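You operate a simulated robot arm through the tools that you are given. There is no shell and no other tool.

The job below is to be done with a simulated robot arm. You get a single attempt, and the scene is never put back.

## Task
Brush plate 95 on the turning plate, turn it a quarter and wipe it across.
Fine: pink lever locked for brush and cloth, free for the turn; black brush and the blue cloth beside it, put back. Set down upright: black brush.

Only the result counts: the job must be done as asked and must still hold three seconds after the hand-in. Knocking over, shifting, dropping, spilling or breaking anything else fails it. Flat cloth is picked up by pressing the open fingertips on it (5 to 10 N) and closing them slowly along it; thin cloth reads only 2 to 8 mm in the jaws.

## Robot
A 7-joint arm with a two-finger gripper, fixed in place. Base frame: the origin is on the floor under the middle of its stand, x ahead of it, y to its left, z up; the work surface is at about z = 85. Units: cm, rad, N and s.
With the tool pointing down near the work surface it reaches from about 30 to 74 cm from the base axis. Its first joint turns from -2.897 to 2.897 rad. Payload 2.94 kg.
The tool frame sits at the grasp point between the pads (the TCP): z along the fingers, y along the line on which they close. The tips reach 3 cm beyond it. The gripper opens to 13.8 cm; its body begins 10.9 cm behind the TCP.
Orientation is that of the tool frame in the base frame, as a unit quaternion [w, x, y, z]. With the fingers straight down and closing along the base's y, the tool's x points along the base's -x, its y along +y and its z along -z.

## Interface
- The arm moves only by the tool apply_moves. Its argument "moves" is a list of rows, each a list of 7 numbers: the shift along the tool's x, y, z in mm, then the turn, a rotation vector about the tool's x, y, z in rad, then the finger opening in mm, from 0 to 138. In form: [[dx, dy, dz, wx, wy, wz, grip], ...]. A call has 1 to 20 rows; each row is the pose to reach, as a shift and turn from the pose commanded when the call began, along the tool's axes at that moment. Rows are played at 5 a second. More than 5 cm and 0.15 rad between two rows, or a gripper value outside its range, and nothing of the call is played. Where a pose cannot be reached the arm comes as near as it can. A force on the tool above 90 N (or 10 N above the force at the start of the call, whichever is more), or a blocked arm, ends the call early, and 0.2 s more pass. Each finger travels about 7.2 cm/s and halts on what it meets, pressing with about 20 N; the grip force reading is that of the motor and also rises with nothing between the fingers. The clock runs only during rows and for 0.2 s after the last one: add rows that repeat a pose to give the fingers time. The reply holds the time, the measured pose of the TCP, the force on the tool along the base axes, the opening and the grip force, in the units named above and with some noise, with the torque about the TCP (base axes, N m) and any sound that the robot's microphone picked up.
- Cameras (640 x 400 px; columns grow to the right, rows downward): "scene" is fixed at [40.66, -49.62, 161.01]; the picture's right is [0.93, 0.36, 0.00], its down [0.34, -0.89, -0.30] and it looks along [-0.11, 0.28, -0.95] (base axes); focal length 328 px, centre (320, 200). "wrist" rides on the gripper at [7.1, 1.9, -14.6] in the tool frame; the picture's right is [-0.26, 0.97, 0.00], its down [-0.85, -0.23, -0.48] and it looks along [-0.46, -0.12, 0.88] (tool axes); focal length 280 px, centre (320, 200). There is no depth. A picture from a camera that has moved, and an enlarged one, comes with that camera's place and axes in the base frame and with its lens. The place of the scene camera against the robot may be out by one fixed shift of up to 1.2 cm in any direction.
- grab_frame(camera): a new picture of that camera. The clock stands still meanwhile.
- move_column(by): slides the trunk up (or, below 0, down) by that many cm; the arm rides with it, the base frame stays. It gives what a move gives, with no picture.
- zoom(camera, box): a new picture of the part [left, top, right, bottom] of that camera's present view, enlarged. The clock stands still meanwhile.
- job_done(): hands the job in; it is judged then, once.

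Places have to be worked out from the pictures, the camera data and where the tool is seen. Open the gripper and draw the arm clear of the work before you hand the job in, unless the task says otherwise.

The tools are called after "Request:" as a command line: name --pt "numbers of a row" for each row, then --argument value for the rest, lists and objects as JSON in quotes. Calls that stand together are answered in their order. apply_moves: Moves the arm, as the interface text tells. Its arguments: {"type":"object","properties":{"moves":{"type":"array","items":{"type":"array","items":{"type":"number"}}}},"required":["moves"]} The other tools are called the same way: move_column (by) moves the trunk up or down; grab_frame (camera) takes a picture; zoom (camera, box) takes an enlarged picture of a part of a camera's view; job_done () hands the job in.

At the start:

```text
time_s: 0.0
tcp_pos: [27.38, -33.65, 124.95]
tool_rot: [0.0, 0.0, 1.0, 0.0]
ft_force: [0.5, 0.4, -0.4]
moment: [-0.02, 0.01, -0.02]
grip_width: 13.79
finger_force: 0.1
trunk travel left (down, up): [-42.5, 2.9]
```

scene: 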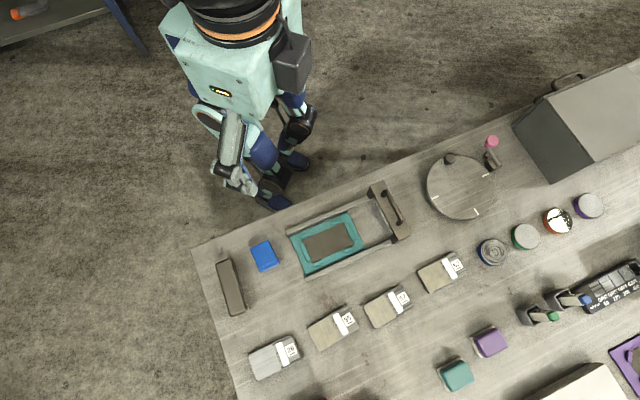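
wrist: 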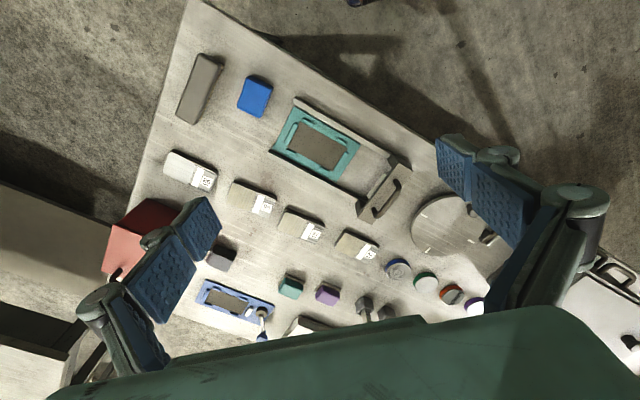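

I begin by looking closely at the scene: plates with number labels, the turning plate with a pink lever, brushes and cloths. I zoom in on several parts.

Request:
zoom --camera "scene" --box '[190, 180, 420, 324]'

Request:
zoom --camera "scene" --box '[400, 110, 640, 260]'

Request:
zoom --camera "scene" --box '[400, 250, 640, 400]'

Request:
zoom --camera "scene" --box '[230, 240, 470, 390]'

Request:
zoom --camera "wrist" --box '[180, 200, 500, 400]'

Request:
zoom --camera "wrist" --box '[340, 140, 640, 328]'

```text
2.78 times, centred on (305, 252) of scene
camera zoom: at [40.66, -49.62, 161.01], right [0.93, 0.36, 0.0], down [0.34, -0.89, -0.3], along [-0.11, 0.28, -0.95], focal length 911 px, centre (362, 56)
```

zoom: 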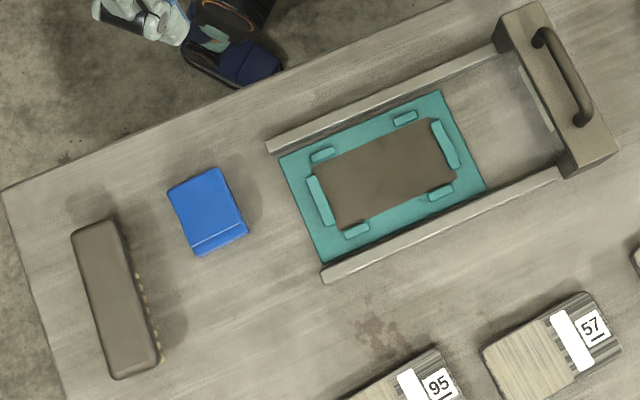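

```text
2.67 times, centred on (520, 185) of scene
camera zoom: at [40.66, -49.62, 161.01], right [0.93, 0.36, 0.0], down [0.34, -0.89, -0.3], along [-0.11, 0.28, -0.95], focal length 874 px, centre (-213, 240)
```

zoom: 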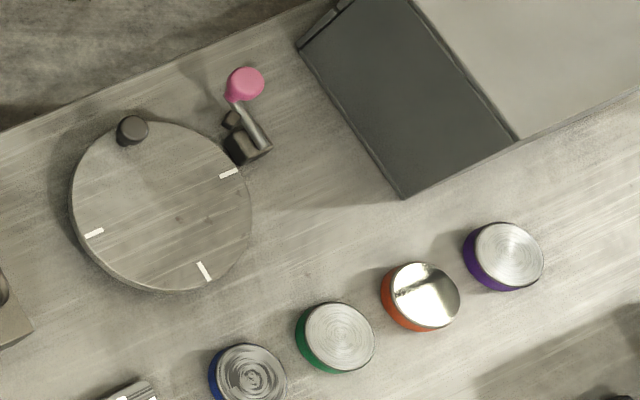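

```text
2.67 times, centred on (520, 325) of scene
camera zoom: at [40.66, -49.62, 161.01], right [0.93, 0.36, 0.0], down [0.34, -0.89, -0.3], along [-0.11, 0.28, -0.95], focal length 874 px, centre (-213, -133)
```

zoom: 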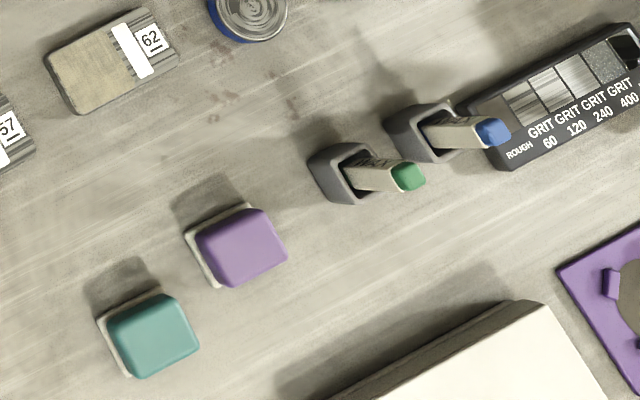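

```text
2.67 times, centred on (350, 315) of scene
camera zoom: at [40.66, -49.62, 161.01], right [0.93, 0.36, 0.0], down [0.34, -0.89, -0.3], along [-0.11, 0.28, -0.95], focal length 874 px, centre (240, -107)
```

zoom: 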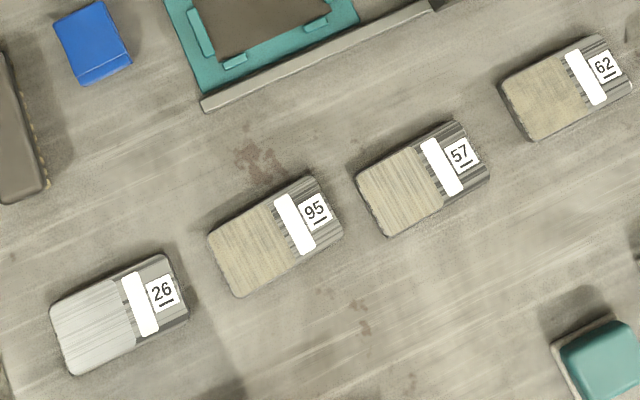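

```text
2.00 times, centred on (340, 300) of wrist
camera zoom: at [20.23, -31.6, 139.56], right [0.26, 0.97, 0.0], down [0.85, -0.23, 0.48], along [0.46, -0.12, -0.88], focal length 561 px, centre (280, 0)
```

zoom: 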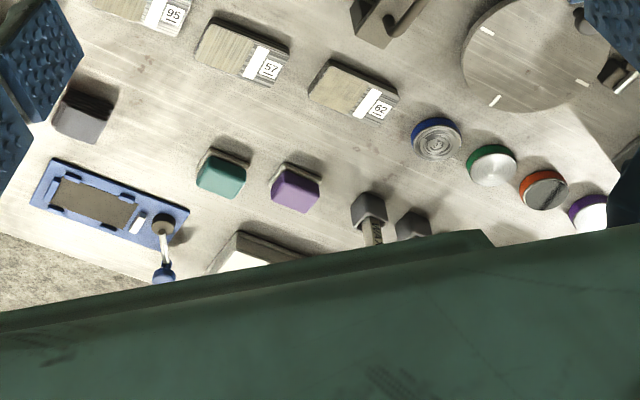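

```text
2.13 times, centred on (490, 234) of wrist
camera zoom: at [20.23, -31.6, 139.56], right [0.26, 0.97, 0.0], down [0.85, -0.23, 0.48], along [0.46, -0.12, -0.88], focal length 597 px, centre (-42, 128)
```

zoom: 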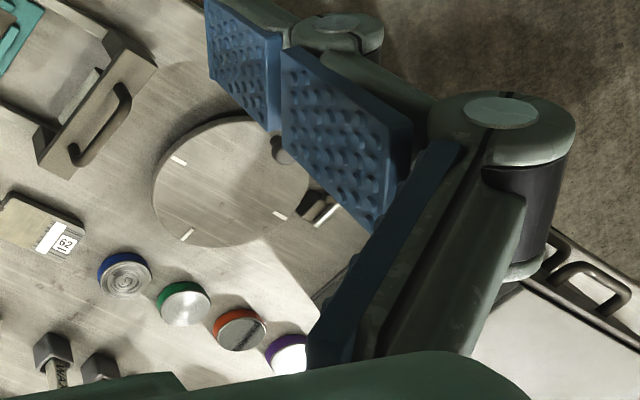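

The plates (26, 95, 57, 62), turning plate at about (62, -13), pink lever beside it, long dark brush at about (21, -53) and blue cloth at about (25, -45) are visible. I raise nothing yet, but move the arm high toward the turntable to look with the wrist camera.

Request:
apply_moves --pt "-25 30 10 0 0 0 138" --pt "-50 60 20 0 0 0 138" --pt "-75 90 30 0 0 0 138" --pt "-100 120 45 0 0 0 138" --pt "-125 150 60 0 0 0 138" --pt "-150 180 80 0 0 0 138" --pt "-170 200 90 0 0 0 138" --pt "-170 200 90 0 0 0 138"

Request:
grab_frame --camera "wrist"

Request:
grab_frame --camera "scene"

```text
time_s: 1.8
tcp_pos: [44.65, -13.52, 116.22]
tool_rot: [0.0, 0.0, 1.0, 0.0]
ft_force: [-0.7, -0.1, -0.4]
moment: [0.0, -0.02, 0.02]
grip_width: 13.79
finger_force: 0.1
trunk travel left (down, up): [-42.5, 2.9]
```

```text
taken
camera wrist: at [37.43, -11.59, 130.76], right [0.26, 0.97, 0.0], down [0.85, -0.23, 0.48], along [0.46, -0.12, -0.88], focal length 280 px, centre (320, 200)
```

wrist: 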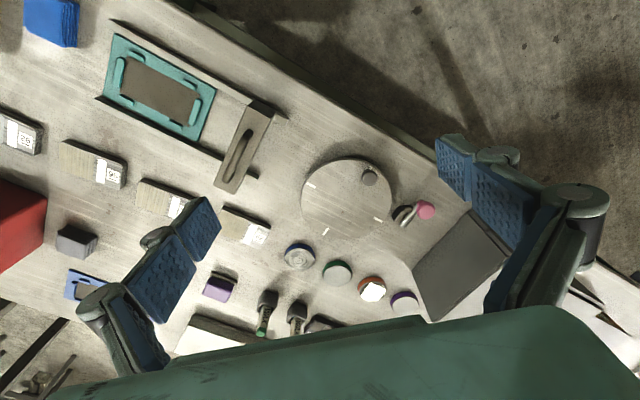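

```text
taken
```

scene: 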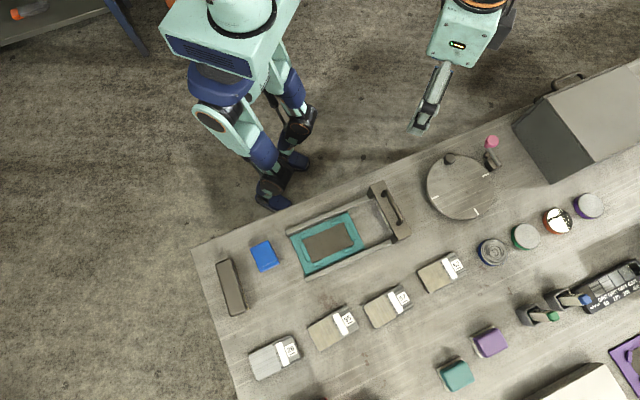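

I zoom on the turning plate, the lever, and the neighbourhood from the new wrist view.

Request:
zoom --camera "wrist" --box '[280, 140, 460, 260]'

Request:
zoom --camera "wrist" --box '[40, 190, 340, 380]'

Request:
zoom --camera "scene" --box '[415, 120, 525, 230]'

```text
3.33 times, centred on (370, 200) of wrist
camera zoom: at [37.43, -11.59, 130.76], right [0.26, 0.97, 0.0], down [0.85, -0.23, 0.48], along [0.46, -0.12, -0.88], focal length 935 px, centre (153, 200)
```

zoom: 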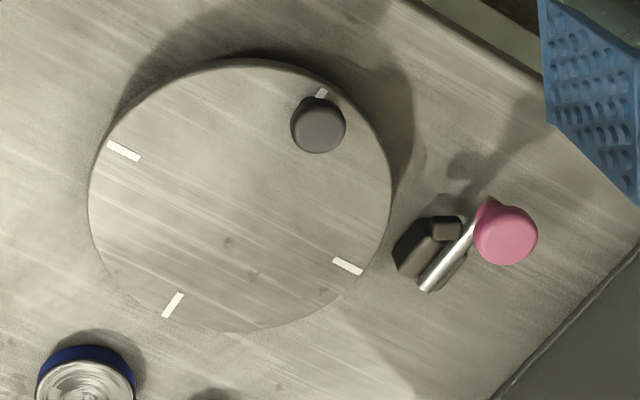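

```text
2.11 times, centred on (190, 285) of wrist
camera zoom: at [37.43, -11.59, 130.76], right [0.26, 0.97, 0.0], down [0.85, -0.23, 0.48], along [0.46, -0.12, -0.88], focal length 590 px, centre (594, 21)
```

zoom: 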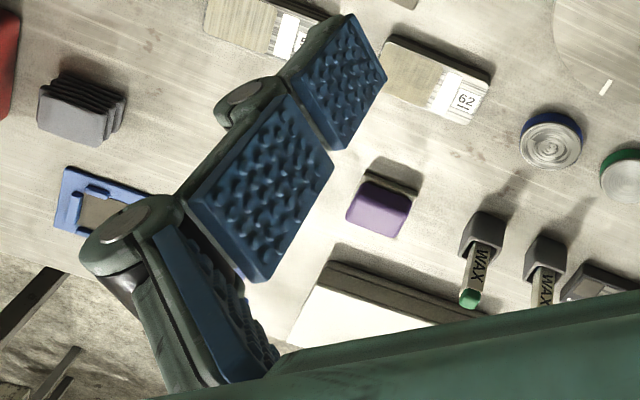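

```text
3.64 times, centred on (470, 175) of scene
camera zoom: at [40.66, -49.62, 161.01], right [0.93, 0.36, 0.0], down [0.34, -0.89, -0.3], along [-0.11, 0.28, -0.95], focal length 1192 px, centre (-226, 291)
```

zoom: 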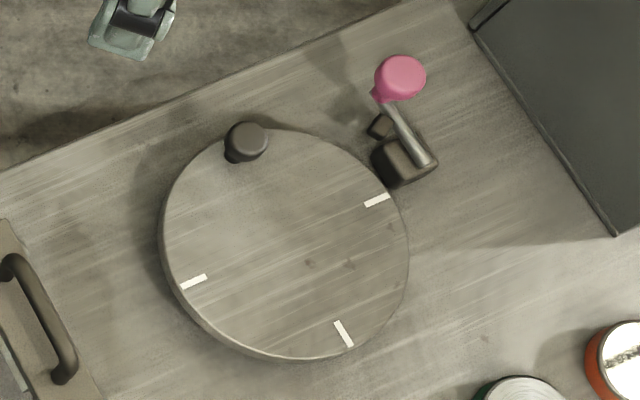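

I zoom much tighter on the lever and its block from both cameras, to tell how it locks.

Request:
zoom --camera "wrist" --box '[380, 190, 444, 230]'

Request:
zoom --camera "scene" --box '[470, 130, 518, 178]'

Request:
zoom --camera "scene" --box '[205, 230, 305, 320]'

Request:
zoom --camera "scene" --box '[295, 295, 375, 355]'

```text
10.00 times, centred on (412, 210) of wrist
camera zoom: at [37.43, -11.59, 130.76], right [0.26, 0.97, 0.0], down [0.85, -0.23, 0.48], along [0.46, -0.12, -0.88], focal length 2804 px, centre (-600, 100)
```

zoom: 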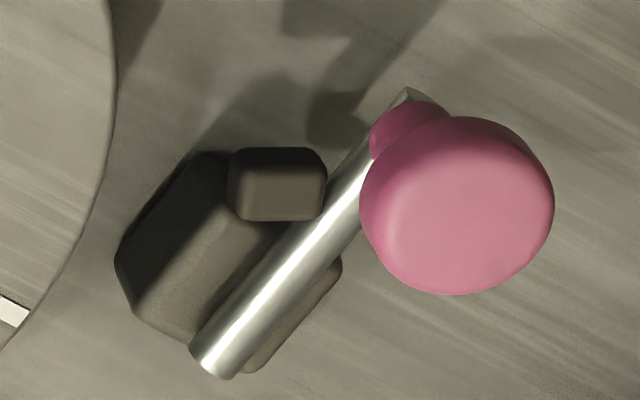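

```text
8.33 times, centred on (494, 154) of scene
camera zoom: at [40.66, -49.62, 161.01], right [0.93, 0.36, 0.0], down [0.34, -0.89, -0.3], along [-0.11, 0.28, -0.95], focal length 2732 px, centre (-1130, 583)
```

zoom: 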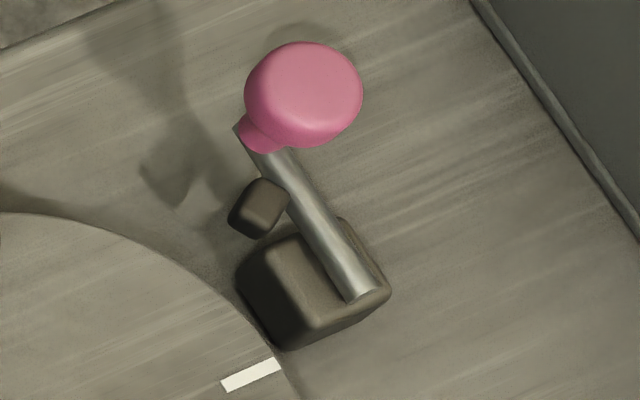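

```text
4.44 times, centred on (255, 275) of scene
camera zoom: at [40.66, -49.62, 161.01], right [0.93, 0.36, 0.0], down [0.34, -0.89, -0.3], along [-0.11, 0.28, -0.95], focal length 1457 px, centre (609, -133)
```

zoom: 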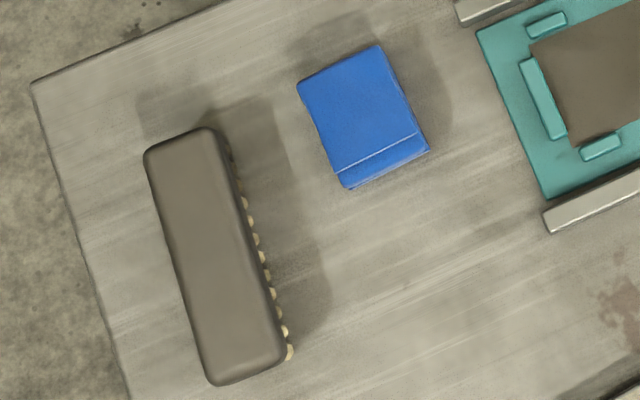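

```text
6.67 times, centred on (335, 325) of scene
camera zoom: at [40.66, -49.62, 161.01], right [0.93, 0.36, 0.0], down [0.34, -0.89, -0.3], along [-0.11, 0.28, -0.95], focal length 2186 px, centre (220, -633)
```

zoom: 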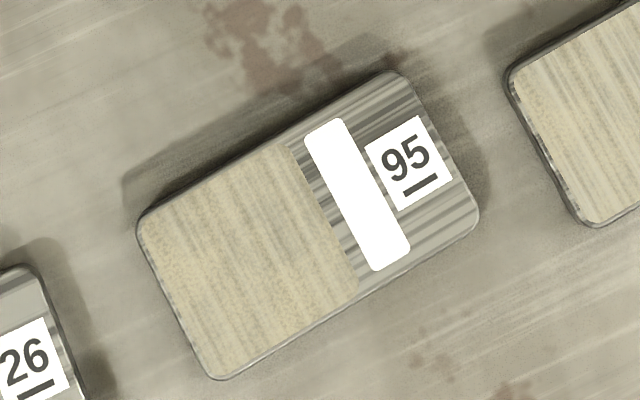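

The lever is a horizontal rod over a block, knob on top, resting beside a small stop on the disc side. Now I move the wrist camera over the brush, cloth and plates to inspect them before planning.

Request:
apply_moves --pt "30 -27 0 0 0 0 138" --pt "60 -54 0 0 0 0 138" --pt "90 -81 0 0 0 0 138" --pt "120 -108 0 0 0 0 138" --pt "150 -135 0 0 0 0 138" --pt "180 -162 0 0 0 0 138" --pt "210 -189 0 0 0 0 138" --pt "240 -216 0 0 0 0 138" --pt "270 -243 0 0 0 0 138" --pt "300 -270 0 0 0 0 138" --pt "320 -290 0 0 0 0 138" --pt "320 -290 0 0 0 0 138"

Request:
grab_frame --camera "wrist"

```text
time_s: 4.4
tcp_pos: [12.54, -42.63, 115.99]
tool_rot: [0.0, 0.0, 1.0, 0.0]
ft_force: [1.2, -0.9, -0.8]
moment: [-0.03, -0.03, 0.0]
grip_width: 13.79
finger_force: 0.0
trunk travel left (down, up): [-42.5, 2.9]
```

```text
taken
camera wrist: at [5.25, -40.69, 130.64], right [0.26, 0.97, 0.0], down [0.85, -0.23, 0.48], along [0.46, -0.12, -0.88], focal length 280 px, centre (320, 200)
```

wrist: 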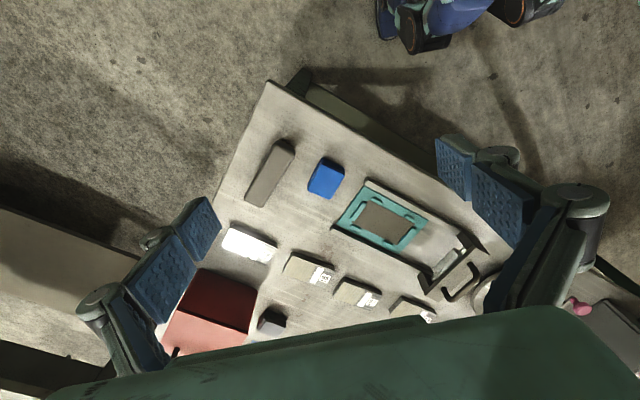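

Request:
zoom --camera "wrist" --box '[230, 120, 358, 216]'

Request:
zoom --camera "wrist" --box '[270, 230, 350, 290]'

Request:
zoom --camera "wrist" --box '[150, 220, 310, 360]'

```text
4.17 times, centred on (294, 168) of wrist
camera zoom: at [5.25, -40.69, 130.64], right [0.26, 0.97, 0.0], down [0.85, -0.23, 0.48], along [0.46, -0.12, -0.88], focal length 1168 px, centre (428, 333)
```

zoom: 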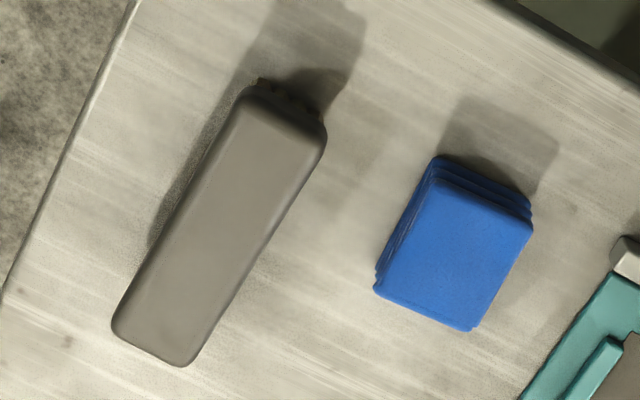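

```text
6.67 times, centred on (310, 260) of wrist
camera zoom: at [5.25, -40.69, 130.64], right [0.26, 0.97, 0.0], down [0.85, -0.23, 0.48], along [0.46, -0.12, -0.88], focal length 1869 px, centre (387, -200)
```

zoom: 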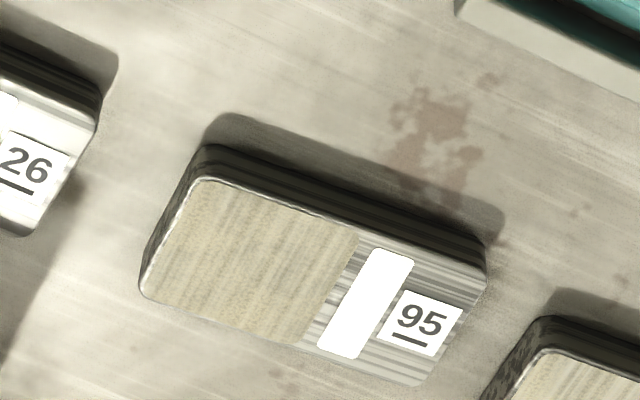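

```text
2.86 times, centred on (230, 290) of wrist
camera zoom: at [5.25, -40.69, 130.64], right [0.26, 0.97, 0.0], down [0.85, -0.23, 0.48], along [0.46, -0.12, -0.88], focal length 801 px, centre (577, -57)
```

zoom: 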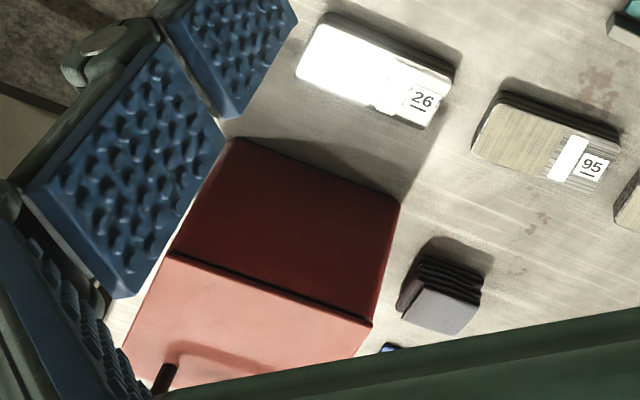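

The blue cloth is a folded pad and the long dark block with bristles downward is the brush; plate 95 is about 9.4 x 5.3 cm. I look at the gripper itself in the scene view to judge finger thickness.

Request:
grab_frame --camera "scene"

Request:
zoom --camera "wrist" --box '[420, 110, 640, 330]'

```text
taken
```

scene: 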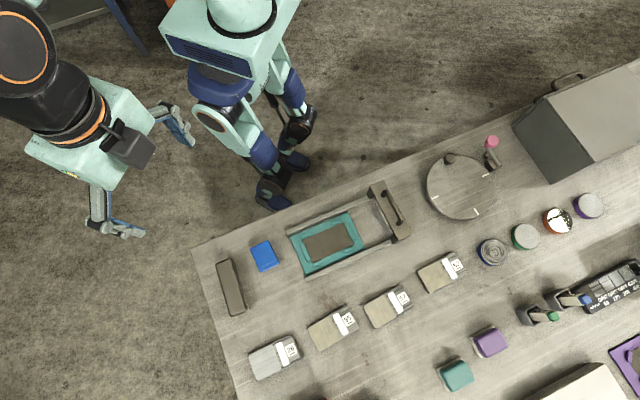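

```text
1.82 times, centred on (530, 220) of wrist
camera zoom: at [5.25, -40.69, 130.64], right [0.26, 0.97, 0.0], down [0.85, -0.23, 0.48], along [0.46, -0.12, -0.88], focal length 510 px, centre (-62, 164)
```

zoom: 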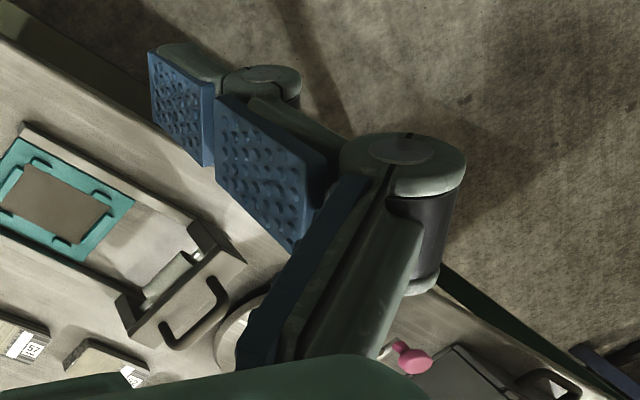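

I zoom the scene view on the gripper for its finger geometry.

Request:
zoom --camera "scene" --box '[70, 90, 210, 250]'

```text
2.50 times, centred on (140, 170) of scene
camera zoom: at [40.66, -49.62, 161.01], right [0.93, 0.36, 0.0], down [0.34, -0.89, -0.3], along [-0.11, 0.28, -0.95], focal length 820 px, centre (770, 275)
```

zoom: 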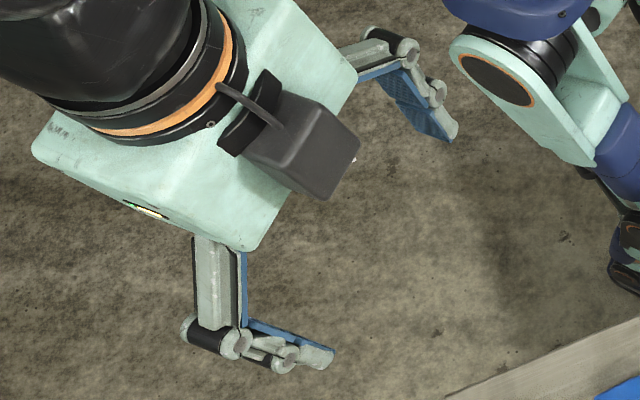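

The fingers are thin at the tips with knuckles outside. I now move over plate 95, turning the tool so that the fingers close across its short side, and stay high to look.

Request:
apply_moves --pt "-40 -14 10 0 0 -0.109 100" --pt "-80 -28 20 0 0 -0.218 100" --pt "-120 -42 30 0 0 -0.327 100" --pt "-160 -56 40 0 0 -0.436 100" --pt "-200 -70 55 0 0 -0.545 100" --pt "-240 -84 70 0 0 -0.655 100" --pt "-280 -98 85 0 0 -0.764 100" --pt "-320 -112 100 0 0 -0.873 100" --pt "-320 -112 100 0 0 -0.873 100"

Request:
grab_frame --camera "wrist"

Request:
grab_frame --camera "scene"

```text
time_s: 6.4
tcp_pos: [44.35, -53.82, 106.02]
tool_rot: [0.0, -0.423, 0.906, 0.0]
ft_force: [-0.6, 0.6, -0.4]
moment: [-0.02, 0.01, 0.02]
grip_width: 10.01
finger_force: 0.1
trunk travel left (down, up): [-42.5, 2.9]
```

```text
taken
camera wrist: at [38.4, -58.1, 120.63], right [-0.57, 0.82, 0.0], down [0.72, 0.5, 0.48], along [0.39, 0.27, -0.88], focal length 280 px, centre (320, 200)
```

wrist: 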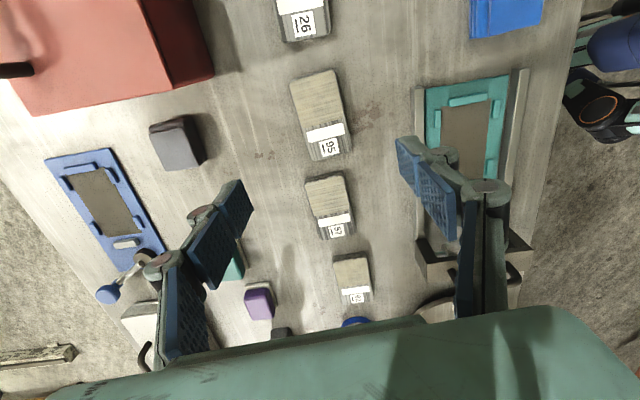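

```text
taken
```

scene: 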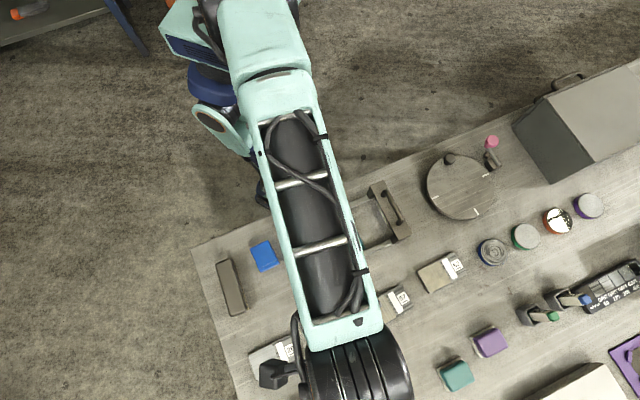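

Plate 95 sits nearly under the TCP. I zoom in to measure its corners.

Request:
zoom --camera "wrist" --box '[262, 60, 390, 172]'

```text
3.57 times, centred on (326, 116) of wrist
camera zoom: at [38.4, -58.1, 120.63], right [-0.57, 0.82, 0.0], down [0.72, 0.5, 0.48], along [0.39, 0.27, -0.88], focal length 1001 px, centre (299, 500)
```

zoom: 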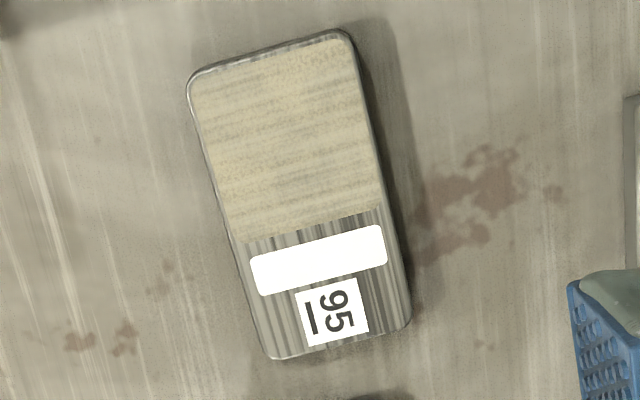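

In the tool frame the plate is aligned to within about 1° and centred at about (-1, +2) mm. I shift slightly toward the label end, narrow the fingers to 70 mm and descend to just above the plate for a check.

Request:
apply_moves --pt "-11 2 20 0 0 0 70" --pt "-11 2 60 0 0 0 70" --pt "-11 2 95 0 0 0 70" --pt "-11 2 125 0 0 0 70" --pt "-11 2 125 0 0 0 70"

Request:
grab_frame --camera "wrist"

Request:
zoom --camera "wrist" --box '[200, 0, 440, 160]'

```text
time_s: 7.6
tcp_pos: [45.07, -52.59, 93.45]
tool_rot: [0.0, -0.423, 0.906, 0.0]
ft_force: [-0.4, 0.4, 0.3]
moment: [0.03, 0.03, 0.0]
grip_width: 7.0
finger_force: 0.0
trunk travel left (down, up): [-42.5, 2.9]
```

```text
taken
camera wrist: at [39.0, -56.9, 108.0], right [-0.57, 0.82, 0.0], down [0.72, 0.5, 0.48], along [0.39, 0.27, -0.88], focal length 280 px, centre (320, 200)
```

wrist: 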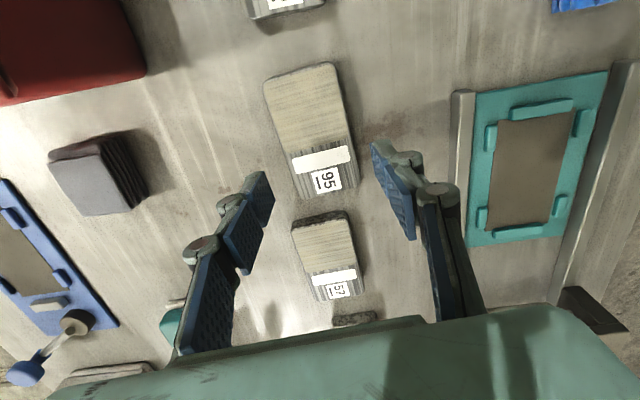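

```text
2.50 times, centred on (320, 80) of wrist
camera zoom: at [39.0, -56.9, 108.0], right [-0.57, 0.82, 0.0], down [0.72, 0.5, 0.48], along [0.39, 0.27, -0.88], focal length 701 px, centre (320, 500)
```

zoom: 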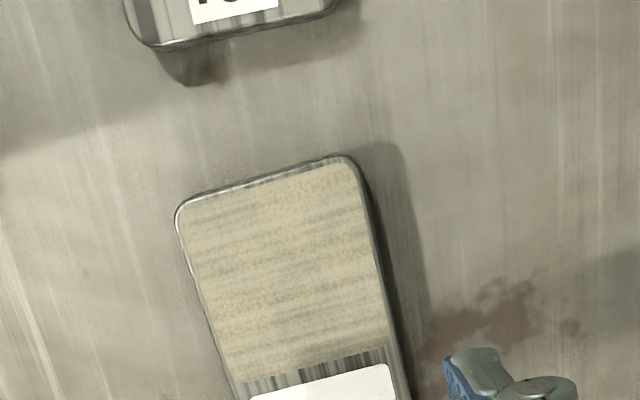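

The plate now lies symmetric between the fingers (±2.55 cm) with its top near z = 86.9. I descend so the tips end just above the table, then close on the plate.

Request:
apply_moves --pt "0 0 20 0 0 0 70" --pt "0 0 38 0 0 0 70" --pt "0 0 47 0 0 0 70" --pt "0 0 47 0 0 0 70"

```text
time_s: 8.6
tcp_pos: [44.9, -52.69, 88.7]
tool_rot: [-0.001, -0.423, 0.906, -0.001]
ft_force: [-0.5, -0.1, 0.6]
moment: [0.02, 0.01, -0.02]
grip_width: 7.0
finger_force: 0.0
trunk travel left (down, up): [-42.5, 2.9]
```

No contact with the table. I close the fingers slowly on the plate's long sides.

Request:
apply_moves --pt "0 0 0 0 0 0 62" --pt "0 0 0 0 0 0 56" --pt "0 0 0 0 0 0 50" --pt "0 0 0 0 0 0 45" --pt "0 0 0 0 0 0 45" --pt "0 0 0 0 0 0 45"

Request:
grab_frame --camera "wrist"

```text
time_s: 10.0
tcp_pos: [44.94, -52.73, 88.8]
tool_rot: [0.0, -0.423, 0.906, 0.0]
ft_force: [3.4, -0.3, 1.2]
moment: [-0.2, -0.24, 0.01]
grip_width: 5.56
finger_force: 20.6
trunk travel left (down, up): [-42.5, 2.9]
```

```text
taken
camera wrist: at [38.91, -57.04, 103.37], right [-0.57, 0.82, 0.0], down [0.72, 0.5, 0.48], along [0.39, 0.27, -0.88], focal length 280 px, centre (320, 200)
```

wrist: 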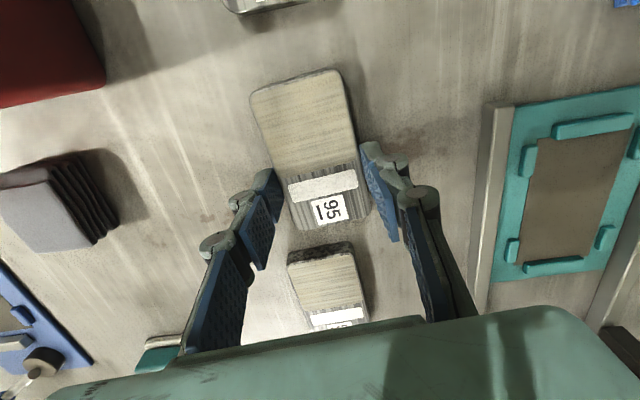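

The fingers grip the plate (5.56 cm, 20 N). I lift it slowly.

Request:
apply_moves --pt "0 0 -5 0 0 0 45" --pt "0 0 -15 0 0 0 45" --pt "0 0 -30 0 0 0 45" --pt "0 0 -60 0 0 0 45" --pt "0 0 -90 0 0 0 45" --pt "0 0 -110 0 0 0 45" --pt "0 0 -110 0 0 0 45"

Request:
grab_frame --camera "wrist"

```text
time_s: 11.6
tcp_pos: [44.96, -52.75, 99.73]
tool_rot: [0.0, -0.422, 0.906, 0.001]
ft_force: [-0.5, 0.7, -6.5]
moment: [0.02, -0.01, 0.0]
grip_width: 5.58
finger_force: 19.4
trunk travel left (down, up): [-42.5, 2.9]
```

```text
taken
camera wrist: at [38.97, -56.99, 114.3], right [-0.57, 0.82, 0.0], down [0.72, 0.5, 0.48], along [0.39, 0.27, -0.88], focal length 280 px, centre (320, 200)
```

wrist: 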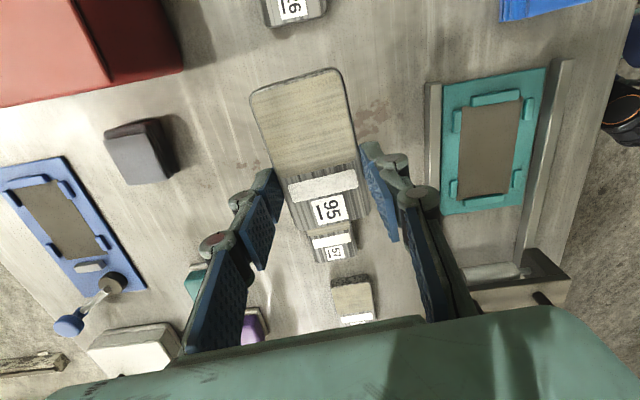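

The plate hangs firmly (6.5 N). I carry it at safe height toward the turning plate, stopping short to measure disc and knob with the wrist camera.

Request:
apply_moves --pt "-10 5 -20 0 0 0 45" --pt "-45 20 -30 0 0 0 45" --pt "-85 35 -30 0 0 0 45" --pt "-125 50 -30 0 0 0 45" --pt "-165 65 -30 0 0 0 45" --pt "-205 80 -30 0 0 0 45" --pt "-245 95 -30 0 0 0 45" --pt "-285 107 -30 0 0 0 45" --pt "-320 119 -30 0 0 0 45" --pt "-320 119 -30 0 0 0 45"

Request:
grab_frame --camera "wrist"

Request:
grab_frame --camera "scene"

```text
time_s: 13.8
tcp_pos: [56.32, -20.73, 102.6]
tool_rot: [0.001, -0.423, 0.906, 0.0]
ft_force: [0.8, 0.1, -5.5]
moment: [0.06, -0.04, 0.03]
grip_width: 5.56
finger_force: 19.9
trunk travel left (down, up): [-42.5, 2.9]
```

```text
taken
camera wrist: at [50.25, -24.81, 117.15], right [-0.57, 0.82, 0.0], down [0.72, 0.5, 0.48], along [0.39, 0.27, -0.88], focal length 280 px, centre (320, 200)
```

wrist: 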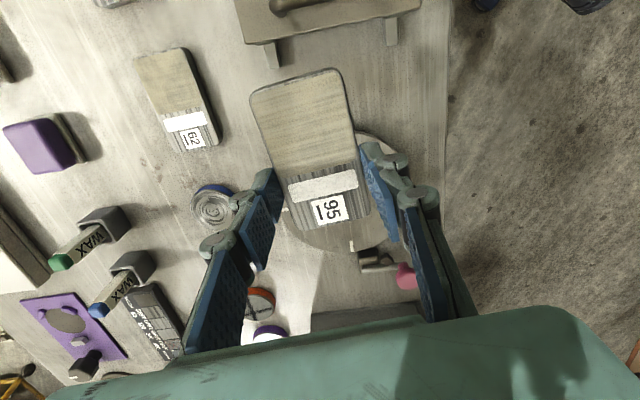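

```text
taken
```

scene: 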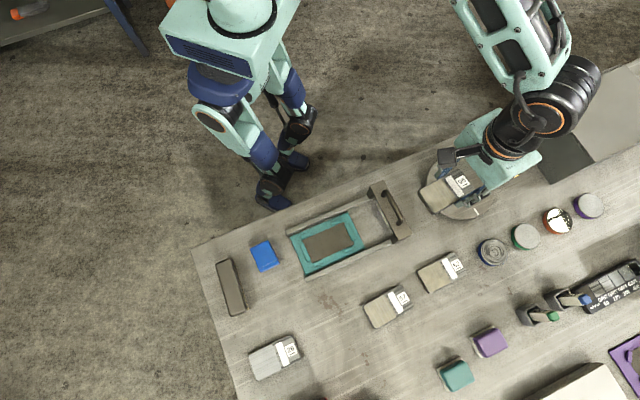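

From the four ticks I find the disc centre at about (62.3, -13.4), knob at 135° and ~6.6 cm radius. I bring the plate over the centre (slightly away from the knob), align it to 45° and lower to about 1 cm above the disc.

Request:
apply_moves --pt "-35 -1 0 0 0 0.03 45" --pt "-70 -3 0 0 0 0.06 45" --pt "-106 -4 0 0 0 0.087 45" --pt "-106 -4 40 0 0 0.087 45" --pt "-106 -4 75 0 0 0.087 45" --pt "-106 -4 98 0 0 0.087 45" --pt "-106 -4 98 0 0 0.087 45"

Request:
grab_frame --camera "wrist"

Request:
grab_frame --camera "scene"

```text
time_s: 15.4
tcp_pos: [63.51, -12.61, 92.87]
tool_rot: [0.0, -0.382, 0.924, 0.0]
ft_force: [0.1, -0.9, -5.8]
moment: [0.05, -0.07, 0.01]
grip_width: 5.58
finger_force: 19.4
trunk travel left (down, up): [-42.5, 2.9]
```

```text
taken
camera wrist: at [57.08, -16.33, 107.46], right [-0.5, 0.87, 0.0], down [0.76, 0.44, 0.48], along [0.41, 0.24, -0.88], focal length 280 px, centre (320, 200)
```

wrist: 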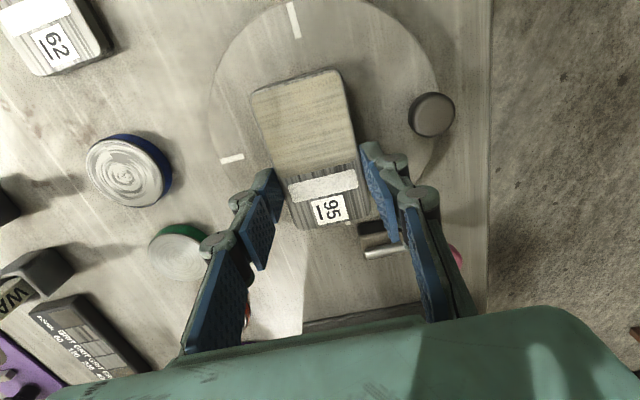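

```text
taken
```

scene: 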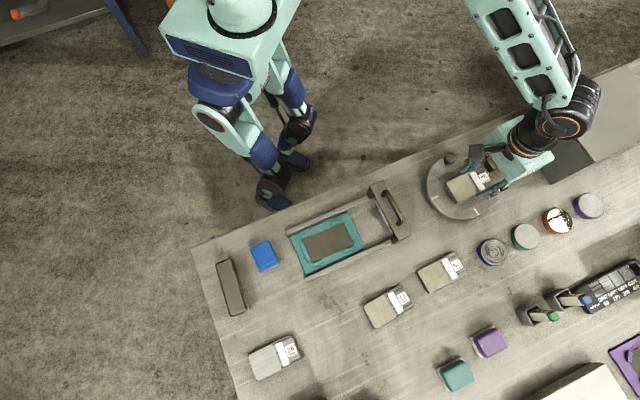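

The plate is over the disc, clear of knob and lever. I lower it gently until contact shows in the force.

Request:
apply_moves --pt "0 0 8 0 0 0 45" --pt "0 0 13 0 0 0 45" --pt "0 0 16 0 0 0 45" --pt "0 0 18 0 0 0 45" --pt "0 0 20 0 0 0 45" --pt "0 0 20 0 0 0 45"

```text
time_s: 16.8
tcp_pos: [63.51, -12.66, 91.28]
tool_rot: [0.002, -0.383, 0.924, -0.001]
ft_force: [4.9, -1.9, 14.6]
moment: [-0.01, -0.17, 0.04]
grip_width: 5.6
finger_force: 19.9
trunk travel left (down, up): [-42.5, 2.9]
```

Contact: disc top is near z = 87.5. I ease the pressure and open the fingers slowly to release the plate.

Request:
apply_moves --pt "0 0 -3 0 0 0 45" --pt "0 0 -3 0 0 0 50" --pt "0 0 -3 0 0 0 58" --pt "0 0 -3 0 0 0 66" --pt "0 0 -3 0 0 0 72" --pt "0 0 -3 0 0 0 72"

Request:
grab_frame --camera "wrist"

```text
time_s: 18.2
tcp_pos: [63.42, -12.6, 91.34]
tool_rot: [0.0, -0.384, 0.923, 0.0]
ft_force: [0.4, 0.4, -0.2]
moment: [0.0, 0.0, -0.03]
grip_width: 7.21
finger_force: 0.0
trunk travel left (down, up): [-42.5, 2.9]
```

```text
taken
camera wrist: at [57.05, -16.34, 105.87], right [-0.5, 0.87, 0.0], down [0.76, 0.44, 0.48], along [0.41, 0.24, -0.88], focal length 280 px, centre (320, 200)
```

wrist: 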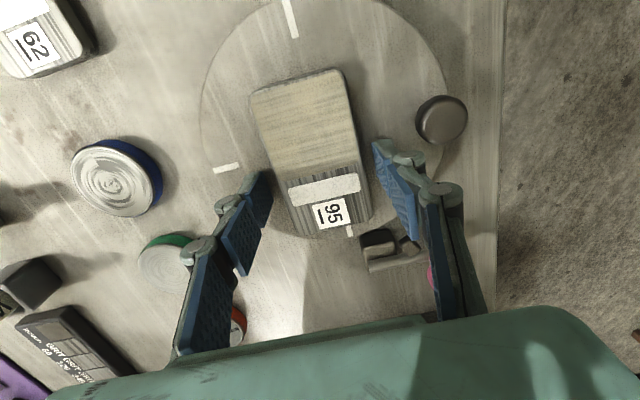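

The plate rests on the disc, released cleanly. I raise the hand and back off to view the whole disc and lever.

Request:
apply_moves --pt "0 0 -20 0 0 0 72" --pt "0 0 -60 0 0 0 72" --pt "0 0 -100 0 0 0 72" --pt "40 0 -120 0 0 0 72" --pt "80 0 -120 0 0 0 72" --pt "80 0 -120 0 0 0 72"

Request:
grab_frame --camera "wrist"

Request:
zoom --camera "wrist" --box '[240, 110, 464, 250]'

```text
time_s: 19.6
tcp_pos: [58.03, -18.37, 103.27]
tool_rot: [0.0, -0.385, 0.923, 0.0]
ft_force: [-0.4, 0.4, -0.7]
moment: [0.03, -0.01, 0.04]
grip_width: 7.19
finger_force: 0.0
trunk travel left (down, up): [-42.5, 2.9]
```

```text
taken
camera wrist: at [51.51, -22.07, 117.86], right [-0.5, 0.87, 0.0], down [0.76, 0.44, 0.48], along [0.41, 0.24, -0.88], focal length 280 px, centre (320, 200)
```

wrist: 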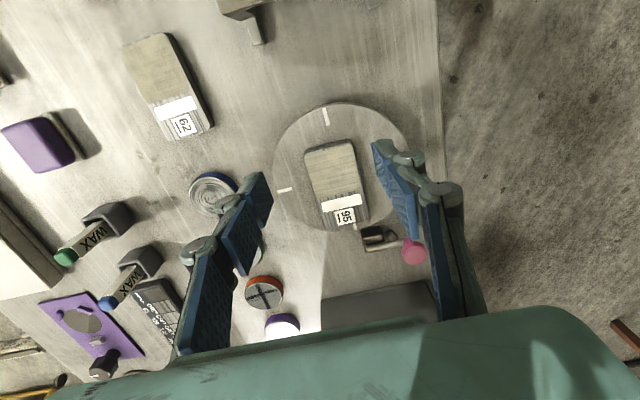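

```text
2.86 times, centred on (352, 180) of wrist
camera zoom: at [51.51, -22.07, 117.86], right [-0.5, 0.87, 0.0], down [0.76, 0.44, 0.48], along [0.41, 0.24, -0.88], focal length 801 px, centre (229, 257)
```

zoom: 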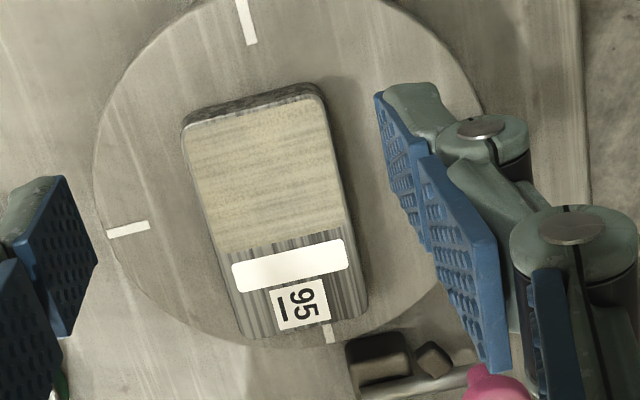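

The plate lies centred on the disc (about (62.4,-13.3)), long axis at 44°. To learn whether the lever is locked now, I go above the disc's knob (about (56.8,-8.8), top z≈90.4), turning the tool so the fingers close tangentially.

Request:
apply_moves --pt "-5 6 -10 0 0 0.131 60" --pt "-10 13 -20 0 0 0.262 60" --pt "-15 19 -20 0 0 0.393 60" --pt "-20 26 -20 0 0 0.524 60" --pt "-25 32 -20 0 0 0.655 60" --pt "-29 38 -20 0 0 0.785 60" --pt "-34 45 -20 0 0 0.916 60" --pt "-39 51 -20 0 0 1.047 60" --pt "-44 58 -20 0 0 1.178 60" --pt "-49 64 -20 0 0 1.309 60" --pt "-54 70 -20 0 0 1.44 60" --pt "-59 77 -20 0 0 1.571 60" --pt "-59 77 -20 0 0 1.571 60"

Request:
grab_frame --camera "wrist"

```text
time_s: 22.4
tcp_pos: [56.49, -8.67, 105.33]
tool_rot: [0.001, 0.383, 0.924, 0.0]
ft_force: [0.4, -0.5, -0.5]
moment: [0.0, -0.01, 0.02]
grip_width: 6.0
finger_force: 0.1
trunk travel left (down, up): [-42.5, 2.9]
```

```text
taken
camera wrist: at [52.85, -2.41, 119.9], right [0.87, 0.5, 0.0], down [0.44, -0.76, 0.48], along [0.24, -0.41, -0.88], focal length 280 px, centre (320, 200)
```

wrist: 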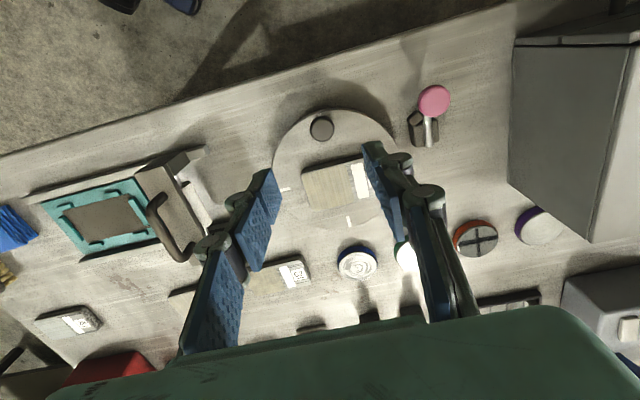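

The knob is right under the TCP. I zoom on the lever from this new side.

Request:
zoom --camera "wrist" --box '[376, 70, 472, 160]'

Request:
zoom --camera "wrist" --box '[260, 90, 400, 230]'

```text
4.44 times, centred on (424, 115) of wrist
camera zoom: at [52.85, -2.41, 119.9], right [0.87, 0.5, 0.0], down [0.44, -0.76, 0.48], along [0.24, -0.41, -0.88], focal length 1246 px, centre (-142, 578)
```

zoom: 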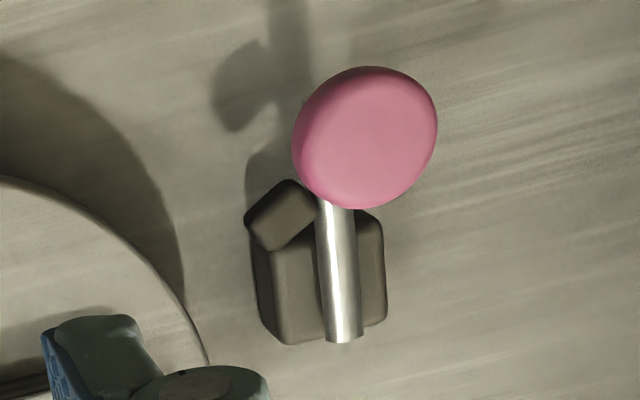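

```text
2.86 times, centred on (330, 160) of wrist
camera zoom: at [52.85, -2.41, 119.9], right [0.87, 0.5, 0.0], down [0.44, -0.76, 0.48], along [0.24, -0.41, -0.88], focal length 801 px, centre (291, 314)
```

zoom: 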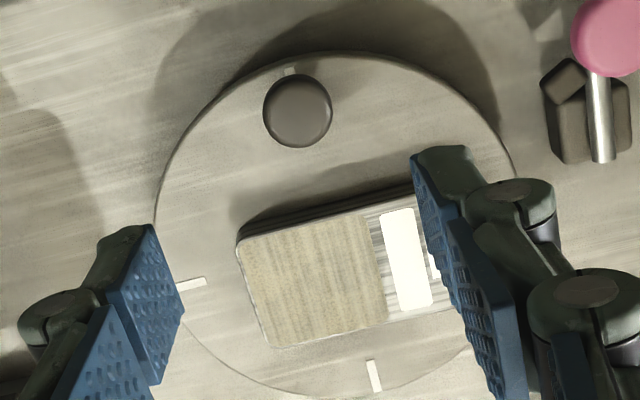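

Seen from here the lever looks disengaged or engaged ambiguously, so I test: descend around the disc's knob without touching the disc.

Request:
apply_moves --pt "0 0 45 0 0 0 60" --pt "0 0 90 0 0 0 60" --pt "0 0 120 0 0 0 60" --pt "0 0 138 0 0 0 60" --pt "0 0 138 0 0 0 60"

Request:
grab_frame --camera "wrist"

```text
time_s: 23.6
tcp_pos: [56.57, -8.59, 91.45]
tool_rot: [0.0, 0.383, 0.924, 0.0]
ft_force: [-0.3, -1.1, 0.6]
moment: [-0.03, 0.03, 0.01]
grip_width: 6.0
finger_force: 0.1
trunk travel left (down, up): [-42.5, 2.9]
```

```text
taken
camera wrist: at [52.82, -2.38, 105.93], right [0.87, 0.5, 0.0], down [0.44, -0.76, 0.48], along [0.24, -0.41, -0.88], focal length 280 px, centre (320, 200)
```

wrist: 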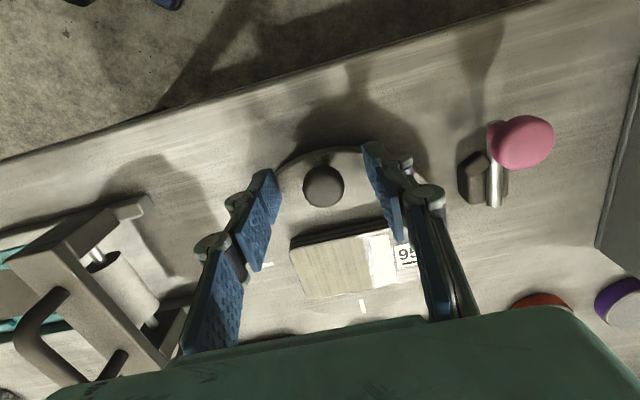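

The knob is centred between the fingers. I close gently on it.

Request:
apply_moves --pt "0 0 0 0 0 0 48" --pt "0 0 0 0 0 0 40" --pt "0 0 0 0 0 0 34" --pt "0 0 0 0 0 0 28" --pt "0 0 0 0 0 0 23" --pt "0 0 0 0 0 0 20" --pt "0 0 0 0 0 0 20"

```text
time_s: 25.2
tcp_pos: [56.62, -8.67, 91.41]
tool_rot: [0.0, 0.382, 0.924, 0.0]
ft_force: [0.2, 1.1, -1.3]
moment: [0.03, -0.01, 0.02]
grip_width: 2.43
finger_force: 45.3
trunk travel left (down, up): [-42.5, 2.9]
```

The knob is held. I nudge it 3 mm tangentially to see whether the disc resists.

Request:
apply_moves --pt "0 -1.5 0 0 0 0 20" --pt "0 -3 0 0 0 0 20" --pt "0 -3 0 0 0 0 20"

```text
time_s: 26.0
tcp_pos: [56.22, -8.9, 91.36]
tool_rot: [-0.001, 0.382, 0.924, -0.001]
ft_force: [2.5, 5.1, -6.2]
moment: [-0.02, -0.2, 0.34]
grip_width: 2.41
finger_force: 45.2
trunk travel left (down, up): [-42.5, 2.9]
```

The hand moved about 3–4 mm with only ~5 N resistance. I check with the scene camera whether the ticks on the disc moved.

Request:
zoom --camera "scene" --box '[415, 120, 525, 230]'

Request:
grab_frame --camera "wrist"

```text
3.64 times, centred on (470, 175) of scene
camera zoom: at [40.66, -49.62, 161.01], right [0.93, 0.36, 0.0], down [0.34, -0.89, -0.3], along [-0.11, 0.28, -0.95], focal length 1192 px, centre (-226, 291)
```

zoom: 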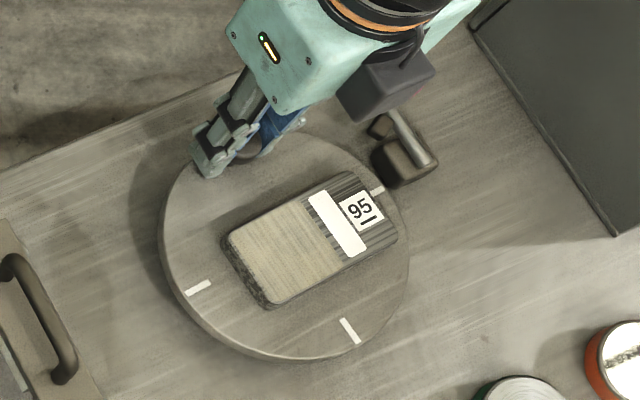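

```text
taken
camera wrist: at [52.63, -2.55, 105.96], right [0.87, 0.5, 0.0], down [0.44, -0.76, 0.47], along [0.24, -0.41, -0.88], focal length 280 px, centre (320, 200)
```

wrist: 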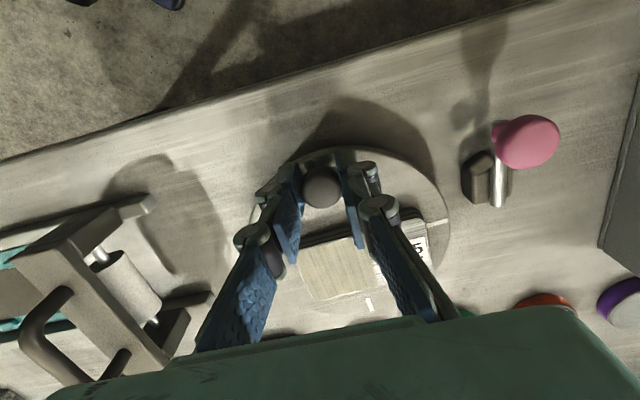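

The ticks rotated by about 3.5°, so the lever is in the free position now. I turn the disc back to its start angle and open the fingers.

Request:
apply_moves --pt "0 2 0 0 0 0 20" --pt "0 3.5 0 0 0 0 20" --pt "0 3.5 0 0 0 0 20" --pt "0 3 0 0 0 0 20"

Request:
zoom --camera "scene" --box '[415, 120, 525, 230]'

```text
time_s: 27.0
tcp_pos: [56.35, -8.75, 91.45]
tool_rot: [-0.001, 0.383, 0.924, 0.0]
ft_force: [-7.9, -2.2, -9.5]
moment: [0.12, 0.31, -0.47]
grip_width: 2.44
finger_force: 44.6
trunk travel left (down, up): [-42.5, 2.9]
```

```text
3.64 times, centred on (470, 175) of scene
camera zoom: at [40.66, -49.62, 161.01], right [0.93, 0.36, 0.0], down [0.34, -0.89, -0.3], along [-0.11, 0.28, -0.95], focal length 1192 px, centre (-226, 291)
```

zoom: 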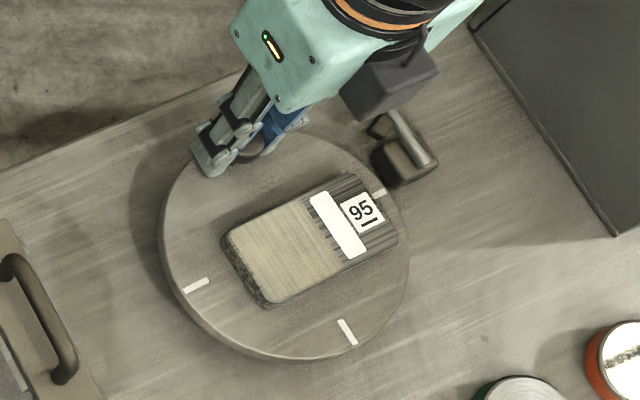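

It is about half way back; I push a little more.

Request:
apply_moves --pt "0 1 0 0 0 0 20" --pt "0 2 0 0 0 0 20" --pt "0 2 0 0 0 0 20"

Request:
zoom --camera "scene" --box '[415, 120, 525, 230]'

```text
time_s: 27.8
tcp_pos: [56.74, -8.58, 91.31]
tool_rot: [0.0, 0.382, 0.924, -0.001]
ft_force: [-8.6, -0.1, -11.0]
moment: [0.02, 0.19, -0.33]
grip_width: 2.42
finger_force: 45.6
trunk travel left (down, up): [-42.5, 2.9]
```

```text
3.64 times, centred on (470, 175) of scene
camera zoom: at [40.66, -49.62, 161.01], right [0.93, 0.36, 0.0], down [0.34, -0.89, -0.3], along [-0.11, 0.28, -0.95], focal length 1192 px, centre (-226, 291)
```

zoom: 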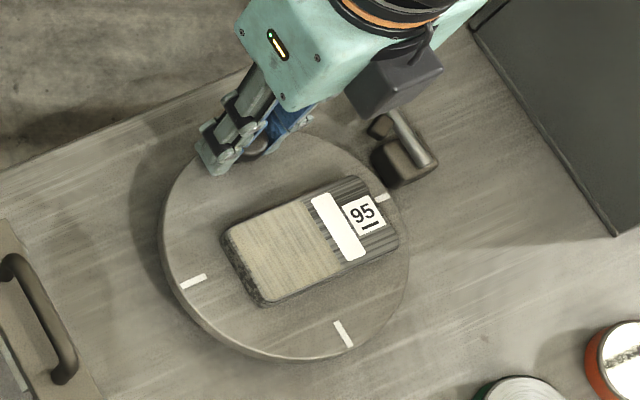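

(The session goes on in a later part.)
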